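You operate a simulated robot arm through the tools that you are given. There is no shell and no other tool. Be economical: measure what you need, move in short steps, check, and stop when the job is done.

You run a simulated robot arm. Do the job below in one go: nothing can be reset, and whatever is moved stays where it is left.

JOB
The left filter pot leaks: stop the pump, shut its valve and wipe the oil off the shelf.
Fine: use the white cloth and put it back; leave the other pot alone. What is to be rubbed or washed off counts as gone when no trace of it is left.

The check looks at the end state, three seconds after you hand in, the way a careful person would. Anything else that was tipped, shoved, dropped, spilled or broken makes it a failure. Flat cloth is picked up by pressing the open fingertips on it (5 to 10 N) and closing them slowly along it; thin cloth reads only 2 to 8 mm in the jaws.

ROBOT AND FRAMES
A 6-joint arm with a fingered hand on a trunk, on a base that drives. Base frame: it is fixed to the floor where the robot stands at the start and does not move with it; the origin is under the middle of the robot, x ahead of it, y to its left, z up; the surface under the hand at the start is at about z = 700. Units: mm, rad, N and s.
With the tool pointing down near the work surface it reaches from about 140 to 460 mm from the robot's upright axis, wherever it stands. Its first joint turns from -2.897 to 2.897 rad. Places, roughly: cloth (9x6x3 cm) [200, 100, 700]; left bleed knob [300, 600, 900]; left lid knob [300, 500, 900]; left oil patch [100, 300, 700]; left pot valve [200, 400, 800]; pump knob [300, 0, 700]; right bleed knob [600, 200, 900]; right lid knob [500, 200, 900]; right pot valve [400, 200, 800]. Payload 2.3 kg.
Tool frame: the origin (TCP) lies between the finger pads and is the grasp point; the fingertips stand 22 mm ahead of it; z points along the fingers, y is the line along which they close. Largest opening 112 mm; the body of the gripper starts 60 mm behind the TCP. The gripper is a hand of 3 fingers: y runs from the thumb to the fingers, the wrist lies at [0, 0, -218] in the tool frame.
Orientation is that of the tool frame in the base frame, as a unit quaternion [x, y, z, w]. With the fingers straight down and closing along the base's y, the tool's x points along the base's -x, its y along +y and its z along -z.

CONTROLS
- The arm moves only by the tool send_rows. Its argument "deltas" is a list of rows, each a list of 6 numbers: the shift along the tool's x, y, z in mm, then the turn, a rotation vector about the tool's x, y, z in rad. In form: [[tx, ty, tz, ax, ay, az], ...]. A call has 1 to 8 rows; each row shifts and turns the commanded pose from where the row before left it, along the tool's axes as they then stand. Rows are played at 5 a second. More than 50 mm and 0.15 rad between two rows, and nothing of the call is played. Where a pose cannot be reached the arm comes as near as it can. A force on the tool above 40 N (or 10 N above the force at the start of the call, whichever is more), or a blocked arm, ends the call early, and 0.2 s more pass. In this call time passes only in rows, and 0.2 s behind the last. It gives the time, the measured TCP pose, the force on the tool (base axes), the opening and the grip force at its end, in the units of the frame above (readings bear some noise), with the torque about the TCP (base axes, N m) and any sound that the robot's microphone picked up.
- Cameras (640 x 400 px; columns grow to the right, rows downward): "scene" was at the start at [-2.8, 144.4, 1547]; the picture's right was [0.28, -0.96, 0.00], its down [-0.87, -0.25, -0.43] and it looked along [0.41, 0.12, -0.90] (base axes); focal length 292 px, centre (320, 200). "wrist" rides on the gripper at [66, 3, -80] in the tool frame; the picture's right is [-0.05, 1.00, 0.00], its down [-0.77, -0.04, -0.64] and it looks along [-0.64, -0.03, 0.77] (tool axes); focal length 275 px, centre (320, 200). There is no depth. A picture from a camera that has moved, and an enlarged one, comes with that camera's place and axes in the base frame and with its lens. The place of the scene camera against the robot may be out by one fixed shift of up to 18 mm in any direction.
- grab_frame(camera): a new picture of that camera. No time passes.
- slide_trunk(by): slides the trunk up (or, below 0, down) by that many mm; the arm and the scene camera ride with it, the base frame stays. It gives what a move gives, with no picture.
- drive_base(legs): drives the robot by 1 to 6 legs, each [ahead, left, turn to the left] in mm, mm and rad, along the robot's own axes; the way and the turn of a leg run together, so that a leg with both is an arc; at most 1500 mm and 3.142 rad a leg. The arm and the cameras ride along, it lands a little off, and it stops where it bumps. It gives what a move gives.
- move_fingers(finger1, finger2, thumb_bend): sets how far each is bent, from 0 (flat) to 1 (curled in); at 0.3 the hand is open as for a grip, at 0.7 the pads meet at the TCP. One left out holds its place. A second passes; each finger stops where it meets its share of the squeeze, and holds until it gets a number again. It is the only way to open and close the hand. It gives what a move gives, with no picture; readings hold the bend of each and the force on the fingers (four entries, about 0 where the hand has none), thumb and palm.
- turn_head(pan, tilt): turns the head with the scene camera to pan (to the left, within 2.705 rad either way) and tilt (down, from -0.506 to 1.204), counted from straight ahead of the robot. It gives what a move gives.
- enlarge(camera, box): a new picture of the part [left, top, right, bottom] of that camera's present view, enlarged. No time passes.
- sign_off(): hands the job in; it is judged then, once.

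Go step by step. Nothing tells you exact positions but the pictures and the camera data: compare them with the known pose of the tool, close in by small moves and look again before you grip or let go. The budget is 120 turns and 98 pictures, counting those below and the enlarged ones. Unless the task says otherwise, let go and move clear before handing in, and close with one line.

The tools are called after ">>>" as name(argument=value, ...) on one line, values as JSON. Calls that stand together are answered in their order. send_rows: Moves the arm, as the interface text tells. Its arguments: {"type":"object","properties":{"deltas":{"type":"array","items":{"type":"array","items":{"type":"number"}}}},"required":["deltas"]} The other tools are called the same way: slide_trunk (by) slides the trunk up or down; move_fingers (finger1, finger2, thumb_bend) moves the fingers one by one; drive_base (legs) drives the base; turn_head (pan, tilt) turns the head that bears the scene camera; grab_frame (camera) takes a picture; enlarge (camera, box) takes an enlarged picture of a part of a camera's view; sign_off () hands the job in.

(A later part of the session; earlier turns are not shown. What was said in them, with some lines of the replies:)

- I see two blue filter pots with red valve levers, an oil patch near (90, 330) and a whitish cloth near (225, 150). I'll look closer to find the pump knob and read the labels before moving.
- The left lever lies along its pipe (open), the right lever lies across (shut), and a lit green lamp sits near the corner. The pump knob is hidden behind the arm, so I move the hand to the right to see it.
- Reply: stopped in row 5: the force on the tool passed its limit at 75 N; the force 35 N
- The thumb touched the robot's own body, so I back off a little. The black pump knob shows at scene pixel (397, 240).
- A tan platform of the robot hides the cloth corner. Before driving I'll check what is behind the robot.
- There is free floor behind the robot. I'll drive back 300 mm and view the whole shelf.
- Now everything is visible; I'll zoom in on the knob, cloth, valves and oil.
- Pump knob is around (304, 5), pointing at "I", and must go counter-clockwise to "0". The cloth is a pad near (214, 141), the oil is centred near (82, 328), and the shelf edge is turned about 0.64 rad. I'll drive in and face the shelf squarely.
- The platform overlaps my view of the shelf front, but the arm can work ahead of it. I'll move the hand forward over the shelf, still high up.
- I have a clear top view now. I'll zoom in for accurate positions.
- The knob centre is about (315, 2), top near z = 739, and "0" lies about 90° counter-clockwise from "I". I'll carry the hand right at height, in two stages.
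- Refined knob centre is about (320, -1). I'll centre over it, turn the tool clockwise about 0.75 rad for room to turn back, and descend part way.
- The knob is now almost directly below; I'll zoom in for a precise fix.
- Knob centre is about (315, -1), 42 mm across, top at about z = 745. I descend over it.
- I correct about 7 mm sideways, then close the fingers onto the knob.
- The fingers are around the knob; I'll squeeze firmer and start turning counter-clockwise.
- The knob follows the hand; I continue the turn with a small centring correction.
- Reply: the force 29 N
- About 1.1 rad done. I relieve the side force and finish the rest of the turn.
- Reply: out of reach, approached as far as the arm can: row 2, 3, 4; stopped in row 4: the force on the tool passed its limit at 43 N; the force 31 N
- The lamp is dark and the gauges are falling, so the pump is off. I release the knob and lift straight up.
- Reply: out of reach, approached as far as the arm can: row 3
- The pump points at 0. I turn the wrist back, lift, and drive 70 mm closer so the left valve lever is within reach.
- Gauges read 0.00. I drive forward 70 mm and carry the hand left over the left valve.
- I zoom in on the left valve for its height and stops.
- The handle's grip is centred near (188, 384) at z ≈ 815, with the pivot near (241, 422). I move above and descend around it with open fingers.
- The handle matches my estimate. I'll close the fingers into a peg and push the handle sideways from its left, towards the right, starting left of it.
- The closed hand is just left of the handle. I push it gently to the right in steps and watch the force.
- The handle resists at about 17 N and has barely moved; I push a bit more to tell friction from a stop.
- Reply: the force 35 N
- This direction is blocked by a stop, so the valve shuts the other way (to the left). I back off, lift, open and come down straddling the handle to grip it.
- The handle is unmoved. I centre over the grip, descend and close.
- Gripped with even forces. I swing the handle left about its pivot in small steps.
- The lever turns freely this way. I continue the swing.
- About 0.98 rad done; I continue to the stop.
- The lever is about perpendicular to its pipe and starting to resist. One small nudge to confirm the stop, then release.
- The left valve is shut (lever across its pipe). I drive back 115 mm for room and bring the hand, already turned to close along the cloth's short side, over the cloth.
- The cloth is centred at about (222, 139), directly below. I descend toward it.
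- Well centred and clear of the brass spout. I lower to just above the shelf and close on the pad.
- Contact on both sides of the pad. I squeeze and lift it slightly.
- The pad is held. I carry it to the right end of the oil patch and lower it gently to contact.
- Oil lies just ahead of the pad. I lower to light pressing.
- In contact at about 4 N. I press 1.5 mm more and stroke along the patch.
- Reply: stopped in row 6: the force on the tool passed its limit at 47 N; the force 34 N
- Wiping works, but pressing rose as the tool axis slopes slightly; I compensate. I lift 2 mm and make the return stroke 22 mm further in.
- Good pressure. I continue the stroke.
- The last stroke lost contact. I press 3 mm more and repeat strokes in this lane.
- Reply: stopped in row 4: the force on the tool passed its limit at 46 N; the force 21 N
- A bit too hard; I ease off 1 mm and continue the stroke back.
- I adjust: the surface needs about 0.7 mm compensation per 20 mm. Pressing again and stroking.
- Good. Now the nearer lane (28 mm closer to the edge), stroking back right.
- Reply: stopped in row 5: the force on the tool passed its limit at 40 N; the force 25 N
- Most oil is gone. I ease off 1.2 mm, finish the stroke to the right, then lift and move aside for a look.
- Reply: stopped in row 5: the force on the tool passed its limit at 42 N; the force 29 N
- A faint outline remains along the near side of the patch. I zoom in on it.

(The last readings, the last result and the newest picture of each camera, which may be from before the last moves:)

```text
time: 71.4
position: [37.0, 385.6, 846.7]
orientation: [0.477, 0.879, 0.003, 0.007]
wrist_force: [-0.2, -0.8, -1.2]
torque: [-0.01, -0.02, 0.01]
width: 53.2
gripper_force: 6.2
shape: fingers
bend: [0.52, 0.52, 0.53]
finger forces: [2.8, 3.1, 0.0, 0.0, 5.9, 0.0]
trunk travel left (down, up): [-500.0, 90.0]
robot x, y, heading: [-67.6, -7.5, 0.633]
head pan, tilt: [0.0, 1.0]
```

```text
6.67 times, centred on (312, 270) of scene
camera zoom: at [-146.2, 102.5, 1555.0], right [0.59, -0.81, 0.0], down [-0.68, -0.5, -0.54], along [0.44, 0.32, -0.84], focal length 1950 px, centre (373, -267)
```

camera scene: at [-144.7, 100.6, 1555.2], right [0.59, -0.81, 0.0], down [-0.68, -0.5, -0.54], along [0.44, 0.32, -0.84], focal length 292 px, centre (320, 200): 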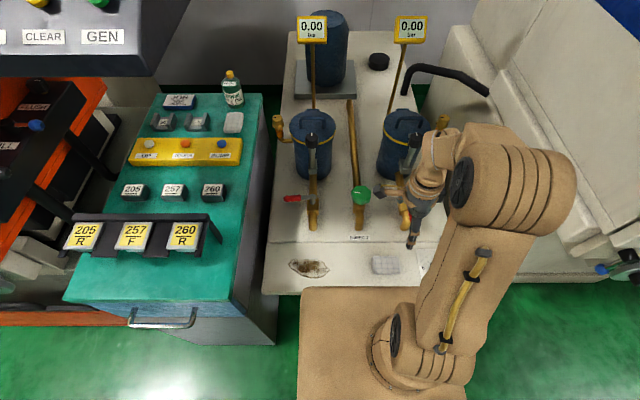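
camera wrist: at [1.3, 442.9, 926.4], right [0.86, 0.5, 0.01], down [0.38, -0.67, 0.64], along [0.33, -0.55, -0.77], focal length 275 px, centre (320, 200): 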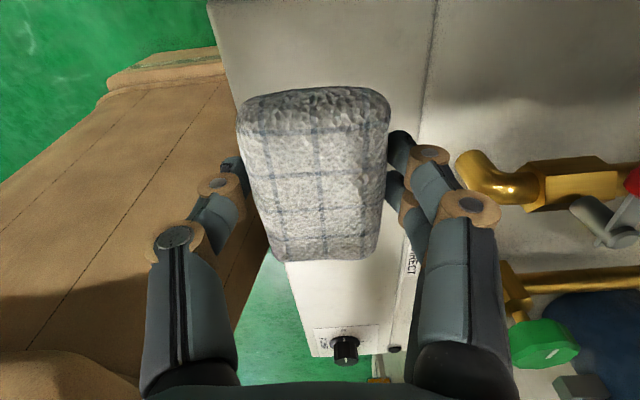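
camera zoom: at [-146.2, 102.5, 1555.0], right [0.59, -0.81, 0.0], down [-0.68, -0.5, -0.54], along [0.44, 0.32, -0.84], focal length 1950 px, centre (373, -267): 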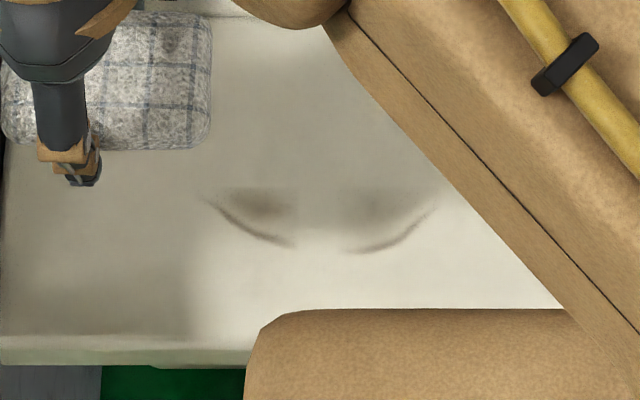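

I reposition the hand so the wrist camera looks down on that spot past the pad.

>>> send_rows(deltas=[[-30, 0, -30, 0, 0, 0], [-35, 0, -30, 0, 0, 0], [-35, 0, 0, 0, 0, 0]])

>>> enlarge(camera="wrist", box=[200, 0, 440, 150])

```text
time: 72.2
position: [92.7, 300.5, 912.5]
orientation: [0.477, 0.879, 0.005, 0.006]
wrist_force: [-0.6, 0.0, -1.3]
torque: [-0.01, -0.01, 0.02]
width: 53.3
gripper_force: 6.0
shape: fingers
bend: [0.52, 0.52, 0.53]
finger forces: [3.0, 3.0, 0.1, 0.0, 5.8, 0.0]
trunk travel left (down, up): [-500.0, 90.0]
robot x, y, heading: [-67.0, -4.8, 0.63]
head pan, tilt: [0.0, 1.0]
```

```text
2.67 times, centred on (320, 75) of wrist
camera zoom: at [55.2, 356.0, 991.4], right [0.86, 0.5, 0.01], down [0.38, -0.67, 0.64], along [0.33, -0.55, -0.77], focal length 734 px, centre (320, 533)
```

zoom: 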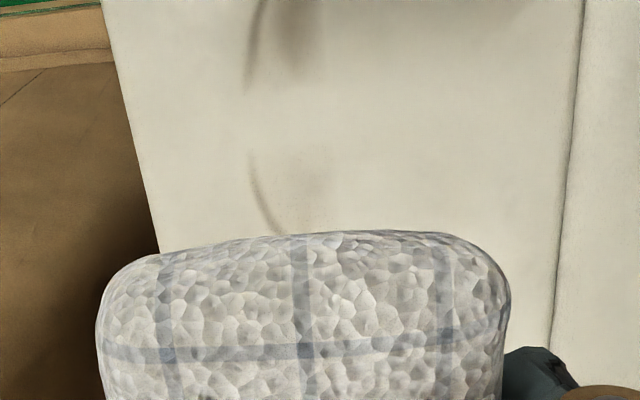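

Two faint patches remain at u ≈ 235–258. I tilt the hand slightly to lift the thumb side, and wipe a lane nearer the edge.

>>> send_rows(deltas=[[-36, -14, 0, 0.04, 0, 0], [0, 0, 45, 0, 0, 0], [0, 0, 45, 0, 0, 0], [0, 0, 45, 0, 0, 0], [0, 0, 35, 0, 0, 0], [0, 0, 10, 0, 0, 0]])

```text
time: 73.6
position: [95.4, 259.7, 729.4]
orientation: [0.477, 0.879, -0.012, -0.003]
wrist_force: [0.4, -0.2, -0.1]
torque: [-0.02, -0.01, 0.03]
width: 53.0
gripper_force: 5.4
shape: fingers
bend: [0.52, 0.52, 0.53]
finger forces: [2.8, 2.8, 0.1, 0.1, 5.7, 0.1]
trunk travel left (down, up): [-500.0, 90.0]
robot x, y, heading: [-73.4, -2.6, 0.633]
head pan, tilt: [0.0, 1.0]
```

Positioned at the near lane; I press and stroke left.

>>> send_rows(deltas=[[0, 0, 3, 0, 0, 0], [15, 0, -0.3, 0, 0, 0]])

```text
time: 74.2
position: [86.2, 271.2, 728.1]
orientation: [0.477, 0.879, -0.013, -0.003]
wrist_force: [1.9, -0.8, 9.7]
torque: [0.17, -0.32, -0.07]
width: 52.9
gripper_force: 10.1
shape: fingers
bend: [0.53, 0.52, 0.53]
finger forces: [7.9, 7.0, 0.0, 0.0, 5.7, 0.0]
trunk travel left (down, up): [-500.0, 90.0]
robot x, y, heading: [-70.9, -4.7, 0.631]
head pan, tilt: [0.0, 1.0]
```

>>> send_rows(deltas=[[15, 0, -0.1, -0.015, 0, 0], [18, 0, -0.3, 0, 0, 0], [18, 0, -0.3, 0, 0, 0], [18, 0, -0.3, 0, 0, 0], [18, 0, -0.3, 0, 0, 0], [10, 0, -0.2, 0, 0, 0]])

```text
time: 75.6
position: [32.8, 353.8, 727.9]
orientation: [0.477, 0.879, -0.007, 0.001]
wrist_force: [0.1, 0.2, -0.4]
torque: [-0.02, 0.04, 0.02]
width: 53.1
gripper_force: 5.9
shape: fingers
bend: [0.52, 0.52, 0.53]
finger forces: [2.7, 3.0, 0.0, 0.0, 5.6, 0.0]
trunk travel left (down, up): [-500.0, 90.0]
robot x, y, heading: [-64.5, -4.5, 0.629]
head pan, tilt: [0.0, 1.0]
```

Contact was lost at the end; I press 2 mm more and stroke back slightly further in.

>>> send_rows(deltas=[[0, 6, 1.8, 0, 0, 0], [-18, 0, 0.2, 0, 0, 0], [-18, 0, 0.2, 0, 0, 0]])

```text
time: 76.4
position: [56.5, 327.7, 726.7]
orientation: [0.476, 0.879, -0.005, 0.002]
wrist_force: [-3.4, 5.2, 24.4]
torque: [0.65, -0.59, 0.23]
width: 53.0
gripper_force: 17.1
shape: fingers
bend: [0.55, 0.54, 0.53]
finger forces: [15.6, 13.2, 0.0, 0.1, 5.5, 0.0]
trunk travel left (down, up): [-500.0, 90.0]
robot x, y, heading: [-66.2, -2.0, 0.631]
head pan, tilt: [0.0, 1.0]
```

>>> send_rows(deltas=[[-18, 0, 0, -0.01, 0, 0], [-18, 0, 0.1, 0, 0, 0], [-18, 0, 0.2, 0, 0, 0], [-18, 0, 0.2, 0, 0, 0], [0, 8, 0, 0, 0, 0], [18, 0, -0.3, 0, 0, 0], [18, 0, -0.3, 0, 0, 0], [18, 0, -0.3, 0, 0, 0]])

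>>> enlarge(camera="scene", box=[250, 180, 450, 305])

```text
time: 77.3
position: [90.1, 279.0, 726.7]
orientation: [0.477, 0.879, 0.0, 0.003]
wrist_force: [-1.6, 1.1, 26.6]
torque: [0.27, -0.39, -0.01]
width: 53.1
gripper_force: 18.6
shape: fingers
bend: [0.56, 0.55, 0.53]
finger forces: [14.5, 12.2, 0.0, 0.1, 10.4, 0.0]
trunk travel left (down, up): [-500.0, 90.0]
robot x, y, heading: [-69.0, -5.3, 0.63]
head pan, tilt: [0.0, 1.0]
stopped in row 4: the force on the tool passed its limit at 41 N (the readings are from after the stop); the commanded pose is now the measured one
```

```text
3.20 times, centred on (350, 242) of scene
camera zoom: at [-147.2, 98.5, 1555.2], right [0.59, -0.81, 0.0], down [-0.68, -0.5, -0.54], along [0.44, 0.32, -0.84], focal length 936 px, centre (224, 64)
```

zoom: 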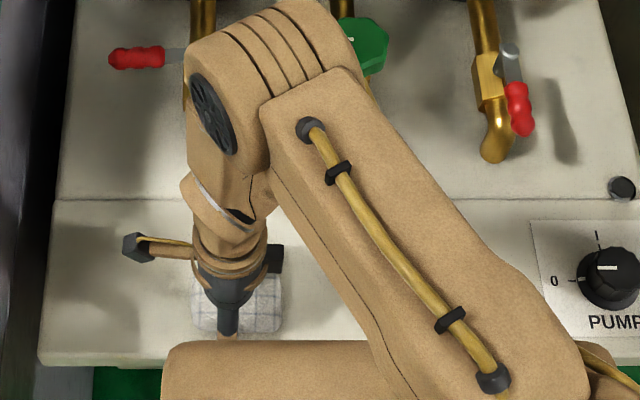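

That half looks clean. I ease off 1 mm, finish to the right, go back one lane further in, then lift and inspect.

>>> send_rows(deltas=[[0, 0, -1, 0, 0, 0], [-18, 0, 0.1, 0, 0, 0], [-14, 0, 0.1, 0, 0, 0], [0, 12, 0, 0, 0, 0], [18, 0, -0.2, 0, 0, 0], [18, 0, -0.2, 0, 0, 0], [18, 0, -0.2, 0, 0, 0]])

>>> send_rows(deltas=[[18, 0, -0.2, 0, 0, 0], [18, 0, -0.2, 0, 0, 0], [18, 0, -0.2, 0, 0, 0]])

>>> send_rows(deltas=[[0, 0, -40, 0, 0, 0], [0, 0, -45, 0, 0, 0], [0, 0, -45, 0, 0, 0], [0, 0, -45, 0, 0, 0], [20, 0, 0, 0, 0, 0]])

>>> grab_frame(camera="wrist")

>>> enlarge(camera="scene", box=[256, 220, 384, 300])

```text
time: 78.9
position: [77.0, 306.1, 727.0]
orientation: [0.478, 0.879, -0.003, 0.004]
wrist_force: [0.4, 0.1, -0.5]
torque: [-0.01, 0.03, -0.02]
width: 52.9
gripper_force: 5.7
shape: fingers
bend: [0.53, 0.52, 0.53]
finger forces: [2.7, 2.7, 0.1, 0.0, 5.3, 0.0]
out of reach, approached as far as the arm can: row 3, 4
trunk travel left (down, up): [-500.0, 90.0]
robot x, y, heading: [-68.6, -4.1, 0.635]
head pan, tilt: [0.0, 1.0]
```

```text
time: 79.7
position: [50.4, 351.8, 727.3]
orientation: [0.477, 0.879, -0.002, 0.003]
wrist_force: [1.3, -1.7, 5.1]
torque: [0.05, -0.14, -0.04]
width: 53.2
gripper_force: 8.2
shape: fingers
bend: [0.53, 0.52, 0.53]
finger forces: [6.5, 3.8, 0.1, 0.0, 5.4, 0.1]
trunk travel left (down, up): [-500.0, 90.0]
robot x, y, heading: [-68.9, -2.0, 0.628]
head pan, tilt: [0.0, 1.0]
```

```text
time: 80.9
position: [38.8, 371.1, 902.9]
orientation: [0.478, 0.879, -0.002, 0.003]
wrist_force: [0.7, 0.6, 0.3]
torque: [-0.03, 0.01, -0.04]
width: 52.9
gripper_force: 5.5
shape: fingers
bend: [0.52, 0.52, 0.53]
finger forces: [2.6, 2.6, 0.0, 0.0, 5.4, 0.0]
trunk travel left (down, up): [-500.0, 90.0]
robot x, y, heading: [-67.7, -4.2, 0.631]
head pan, tilt: [0.0, 1.0]
```

```text
29 pictures are left
camera wrist: at [5.0, 427.9, 981.6], right [0.86, 0.5, 0.0], down [0.39, -0.66, 0.64], along [0.32, -0.56, -0.77], focal length 275 px, centre (320, 200)
```

wrist: 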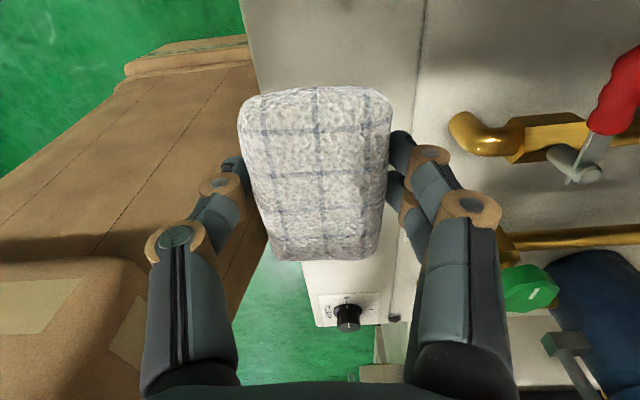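

```text
5.00 times, centred on (320, 260) of scene
camera zoom: at [-146.1, 102.3, 1555.0], right [0.59, -0.81, 0.0], down [-0.68, -0.5, -0.54], along [0.44, 0.32, -0.84], focal length 1463 px, centre (320, -100)
```

zoom: 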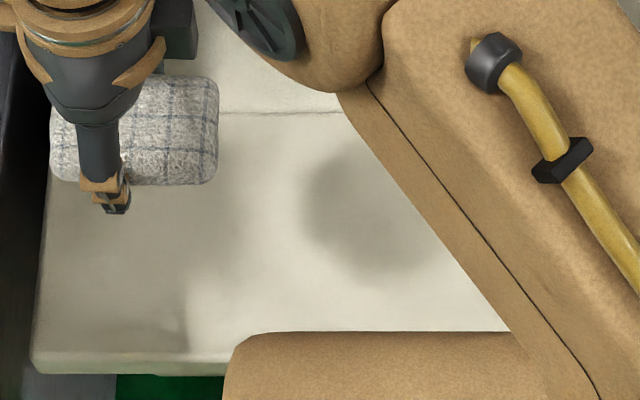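

No trace visible from the head. I check the spot again with the wrist camera.

>>> send_rows(deltas=[[-42, 0, -10, 0, 0, 0], [-43, 0, 0, 0, 0, 0]])

>>> enlarge(camera="wrist", box=[200, 0, 440, 150])

>>> send_rows(deltas=[[-40, 0, 0, 0, 0, 0], [-40, 0, 0, 0, 0, 0]])

>>> enlarge(camera="wrist", box=[200, 0, 440, 150])

```text
time: 81.5
position: [81.3, 298.7, 915.3]
orientation: [0.478, 0.878, -0.003, 0.003]
wrist_force: [0.5, -0.4, -0.3]
torque: [-0.02, -0.06, -0.01]
width: 52.8
gripper_force: 5.1
shape: fingers
bend: [0.52, 0.52, 0.53]
finger forces: [2.5, 2.8, 0.0, 0.0, 5.3, 0.0]
trunk travel left (down, up): [-500.0, 90.0]
robot x, y, heading: [-70.2, -6.0, 0.63]
head pan, tilt: [0.0, 1.0]
```

```text
2.67 times, centred on (320, 75) of wrist
camera zoom: at [46.8, 355.7, 994.7], right [0.86, 0.5, 0.0], down [0.39, -0.66, 0.64], along [0.32, -0.55, -0.77], focal length 734 px, centre (320, 533)
```

zoom: 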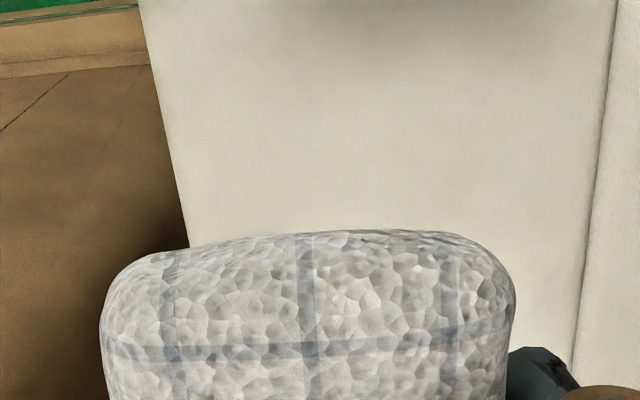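

```text
time: 82.1
position: [126.7, 231.7, 915.4]
orientation: [0.478, 0.879, -0.003, 0.004]
wrist_force: [0.4, -0.5, -0.9]
torque: [0.04, 0.02, -0.01]
width: 52.6
gripper_force: 5.3
shape: fingers
bend: [0.52, 0.52, 0.53]
finger forces: [2.5, 2.7, 0.0, 0.1, 5.1, 0.0]
trunk travel left (down, up): [-500.0, 90.0]
robot x, y, heading: [-65.5, -4.8, 0.631]
head pan, tilt: [0.0, 1.0]
```

```text
2.67 times, centred on (320, 75) of wrist
camera zoom: at [92.6, 289.1, 995.6], right [0.86, 0.5, 0.0], down [0.39, -0.66, 0.64], along [0.32, -0.56, -0.77], focal length 734 px, centre (320, 533)
```

zoom: 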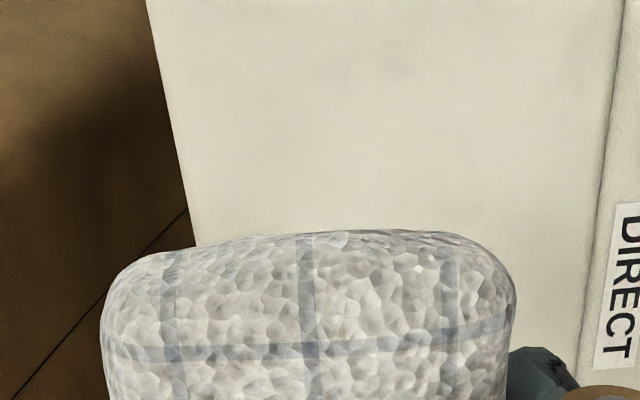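

>>> enlarge(camera="scene", box=[256, 220, 384, 300])

```text
5.00 times, centred on (320, 260) of scene
camera zoom: at [-145.5, 100.8, 1555.2], right [0.59, -0.81, 0.0], down [-0.68, -0.5, -0.54], along [0.44, 0.32, -0.84], focal length 1463 px, centre (320, -100)
```

zoom: 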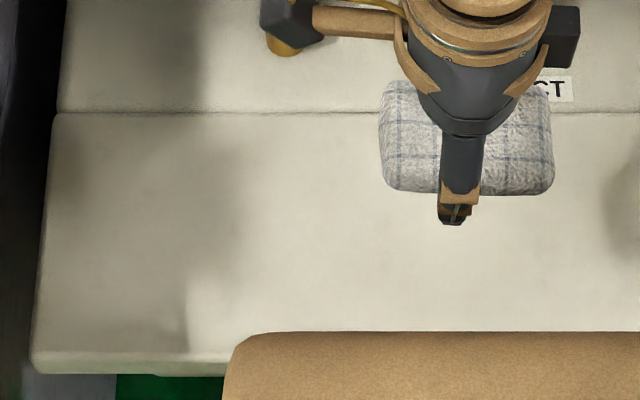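

The shelf is clean. I carry the cloth back to its original place at (222, 141) and lower it.

>>> send_rows(deltas=[[-43, 10, 0, 0, 0, 0], [-43, 10, 0, 0, 0, 0], [-41, 11, 0, 0, 0, 0], [0, 0, 45, 0, 0, 0], [0, 0, 45, 0, 0, 0], [0, 0, 45, 0, 0, 0], [0, 0, 20, 0, 0, 0]])

>>> grab_frame(camera="wrist")

```text
time: 83.7
position: [222.3, 140.0, 760.8]
orientation: [0.478, 0.879, -0.002, 0.003]
wrist_force: [-0.4, 0.7, -0.5]
torque: [-0.02, 0.02, 0.02]
width: 52.4
gripper_force: 5.4
shape: fingers
bend: [0.52, 0.52, 0.53]
finger forces: [2.4, 2.5, 0.1, 0.0, 5.2, 0.0]
trunk travel left (down, up): [-500.0, 90.0]
robot x, y, heading: [-68.4, -6.5, 0.625]
head pan, tilt: [0.0, 1.0]
```

```text
24 pictures are left
camera wrist: at [188.2, 198.0, 840.7], right [0.86, 0.5, 0.0], down [0.39, -0.66, 0.64], along [0.32, -0.55, -0.77], focal length 275 px, centre (320, 200)
```

wrist: 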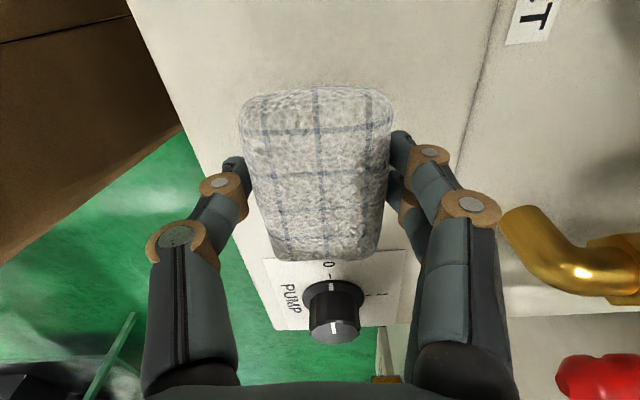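

Right over its old spot. I set the pad down, release, and lift clear.

>>> send_rows(deltas=[[0, 0, 20, 0, 0, 0], [0, 0, 9, 0, 0, 0], [0, 0, 4, 0, 0, 0]])

>>> move_fingers(finger1=0.3, finger2=0.3, thumb_bend=0.3)

>>> send_rows(deltas=[[0, 0, -30, 0, 0, 0], [0, 0, -45, 0, 0, 0], [0, 0, -45, 0, 0, 0], [0, 0, -45, 0, 0, 0], [0, 0, -45, 0, 0, 0], [0, 0, -45, 0, 0, 0]])

>>> grab_frame(camera="wrist")

>>> grab_frame(camera="scene")

```text
time: 84.5
position: [222.7, 140.5, 727.6]
orientation: [0.477, 0.879, -0.002, 0.003]
wrist_force: [-0.2, 0.2, -0.4]
torque: [-0.04, 0.02, 0.02]
width: 52.2
gripper_force: 4.9
shape: fingers
bend: [0.52, 0.52, 0.53]
finger forces: [2.5, 2.7, 0.0, 0.0, 5.1, 0.0]
trunk travel left (down, up): [-500.0, 90.0]
robot x, y, heading: [-70.3, -0.7, 0.629]
head pan, tilt: [0.0, 1.0]
```

```text
time: 85.5
position: [223.3, 140.1, 727.5]
orientation: [0.479, 0.878, -0.003, 0.005]
wrist_force: [-0.4, -0.5, -0.6]
torque: [-0.03, 0.02, 0.01]
width: 110.9
gripper_force: 0.0
shape: fingers
bend: [0.3, 0.3, 0.3]
finger forces: [0.0, 0.1, 0.0, 0.0, 0.0, 0.0]
trunk travel left (down, up): [-500.0, 90.0]
robot x, y, heading: [-64.6, -3.3, 0.632]
head pan, tilt: [0.0, 1.0]
```

```text
time: 86.9
position: [220.1, 140.5, 981.8]
orientation: [0.478, 0.878, -0.002, 0.004]
wrist_force: [-0.9, 0.5, 0.5]
torque: [0.02, 0.03, 0.02]
width: 111.3
gripper_force: 0.0
shape: fingers
bend: [0.3, 0.3, 0.3]
finger forces: [0.0, 0.0, 0.0, 0.1, 0.0, 0.0]
trunk travel left (down, up): [-500.0, 90.0]
robot x, y, heading: [-66.9, -7.0, 0.629]
head pan, tilt: [0.0, 1.0]
```

```text
23 pictures are left
camera wrist: at [185.0, 198.2, 1063.5], right [0.86, 0.5, 0.0], down [0.39, -0.66, 0.64], along [0.32, -0.55, -0.77], focal length 275 px, centre (320, 200)
```

wrist: 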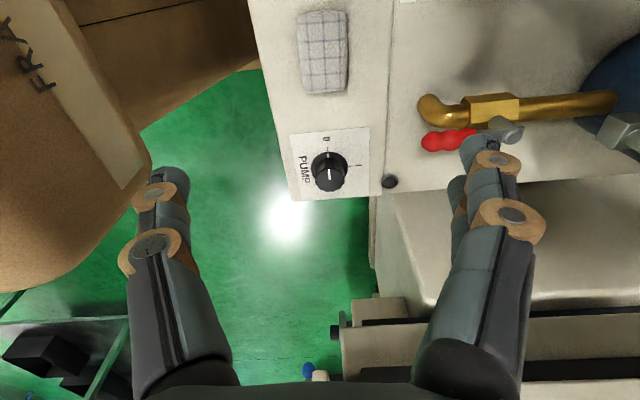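

```text
22 pictures are left
camera scene: at [-146.5, 100.6, 1555.1], right [0.59, -0.81, 0.0], down [-0.68, -0.5, -0.54], along [0.44, 0.32, -0.84], focal length 292 px, centre (320, 200)
```

scene: 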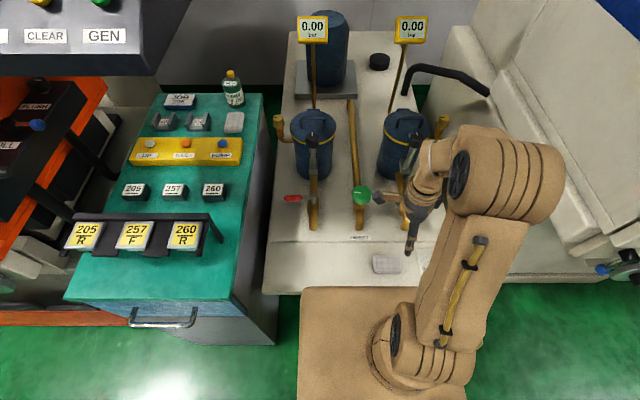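

All in place. One last look down at the former oil spot with the empty hand.

>>> send_rows(deltas=[[45, 0, 0, 0, 0, 0], [45, 0, -10, 0, 0, 0], [45, 0, -10, 0, 0, 0], [45, 0, 0, 0, 0, 0], [45, 0, 0, 0, 0, 0]])

>>> enlarge(camera="wrist", box=[160, 0, 480, 200])

>>> enlarge(camera="scene", box=[256, 160, 448, 300])

```text
time: 88.1
position: [102.7, 332.7, 995.6]
orientation: [0.477, 0.879, -0.002, 0.004]
wrist_force: [1.0, 0.0, -0.3]
torque: [-0.01, 0.05, -0.02]
width: 111.3
gripper_force: 0.0
shape: fingers
bend: [0.3, 0.3, 0.3]
finger forces: [0.1, 0.0, 0.0, 0.1, 0.0, 0.0]
trunk travel left (down, up): [-500.0, 90.0]
robot x, y, heading: [-65.4, 0.2, 0.634]
head pan, tilt: [0.0, 1.0]
```

```text
2.00 times, centred on (320, 100) of wrist
camera zoom: at [68.4, 389.3, 1075.3], right [0.86, 0.5, 0.0], down [0.39, -0.66, 0.64], along [0.32, -0.56, -0.77], focal length 551 px, centre (320, 400)
```

zoom: 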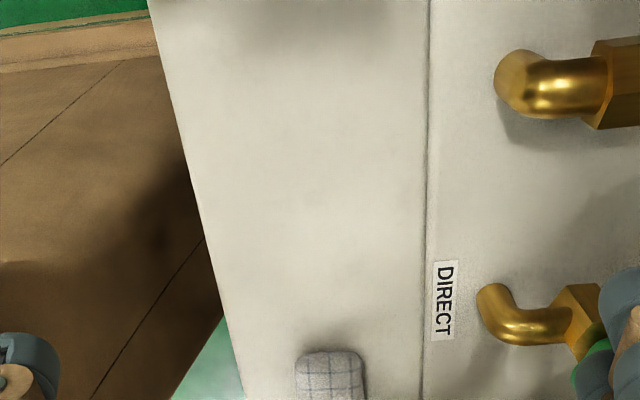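

```text
2.86 times, centred on (352, 230) of scene
camera zoom: at [-146.3, 102.5, 1555.0], right [0.59, -0.81, 0.0], down [-0.68, -0.5, -0.54], along [0.44, 0.32, -0.84], focal length 836 px, centre (229, 114)
```

zoom: 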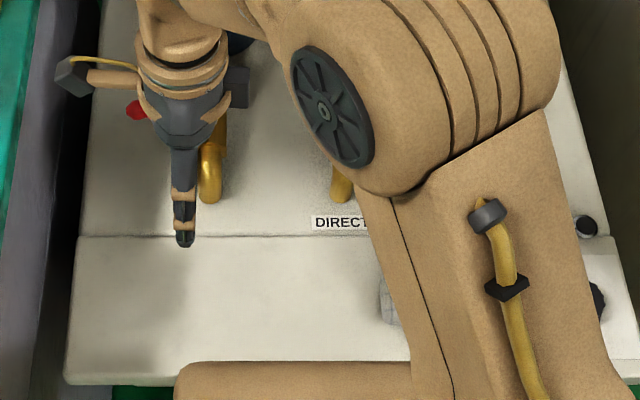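

The shelf shows no trace of oil, the pump is at 0, the left lever is across its pipe, the cloth is back, and the hand is clear. I hand in.

>>> sign_off()

```text
The job is handed in.
```

The pump is off, the left pot's valve is shut, the oil is wiped off the shelf with no trace showing in the last pictures, and the white cloth is back in its place.
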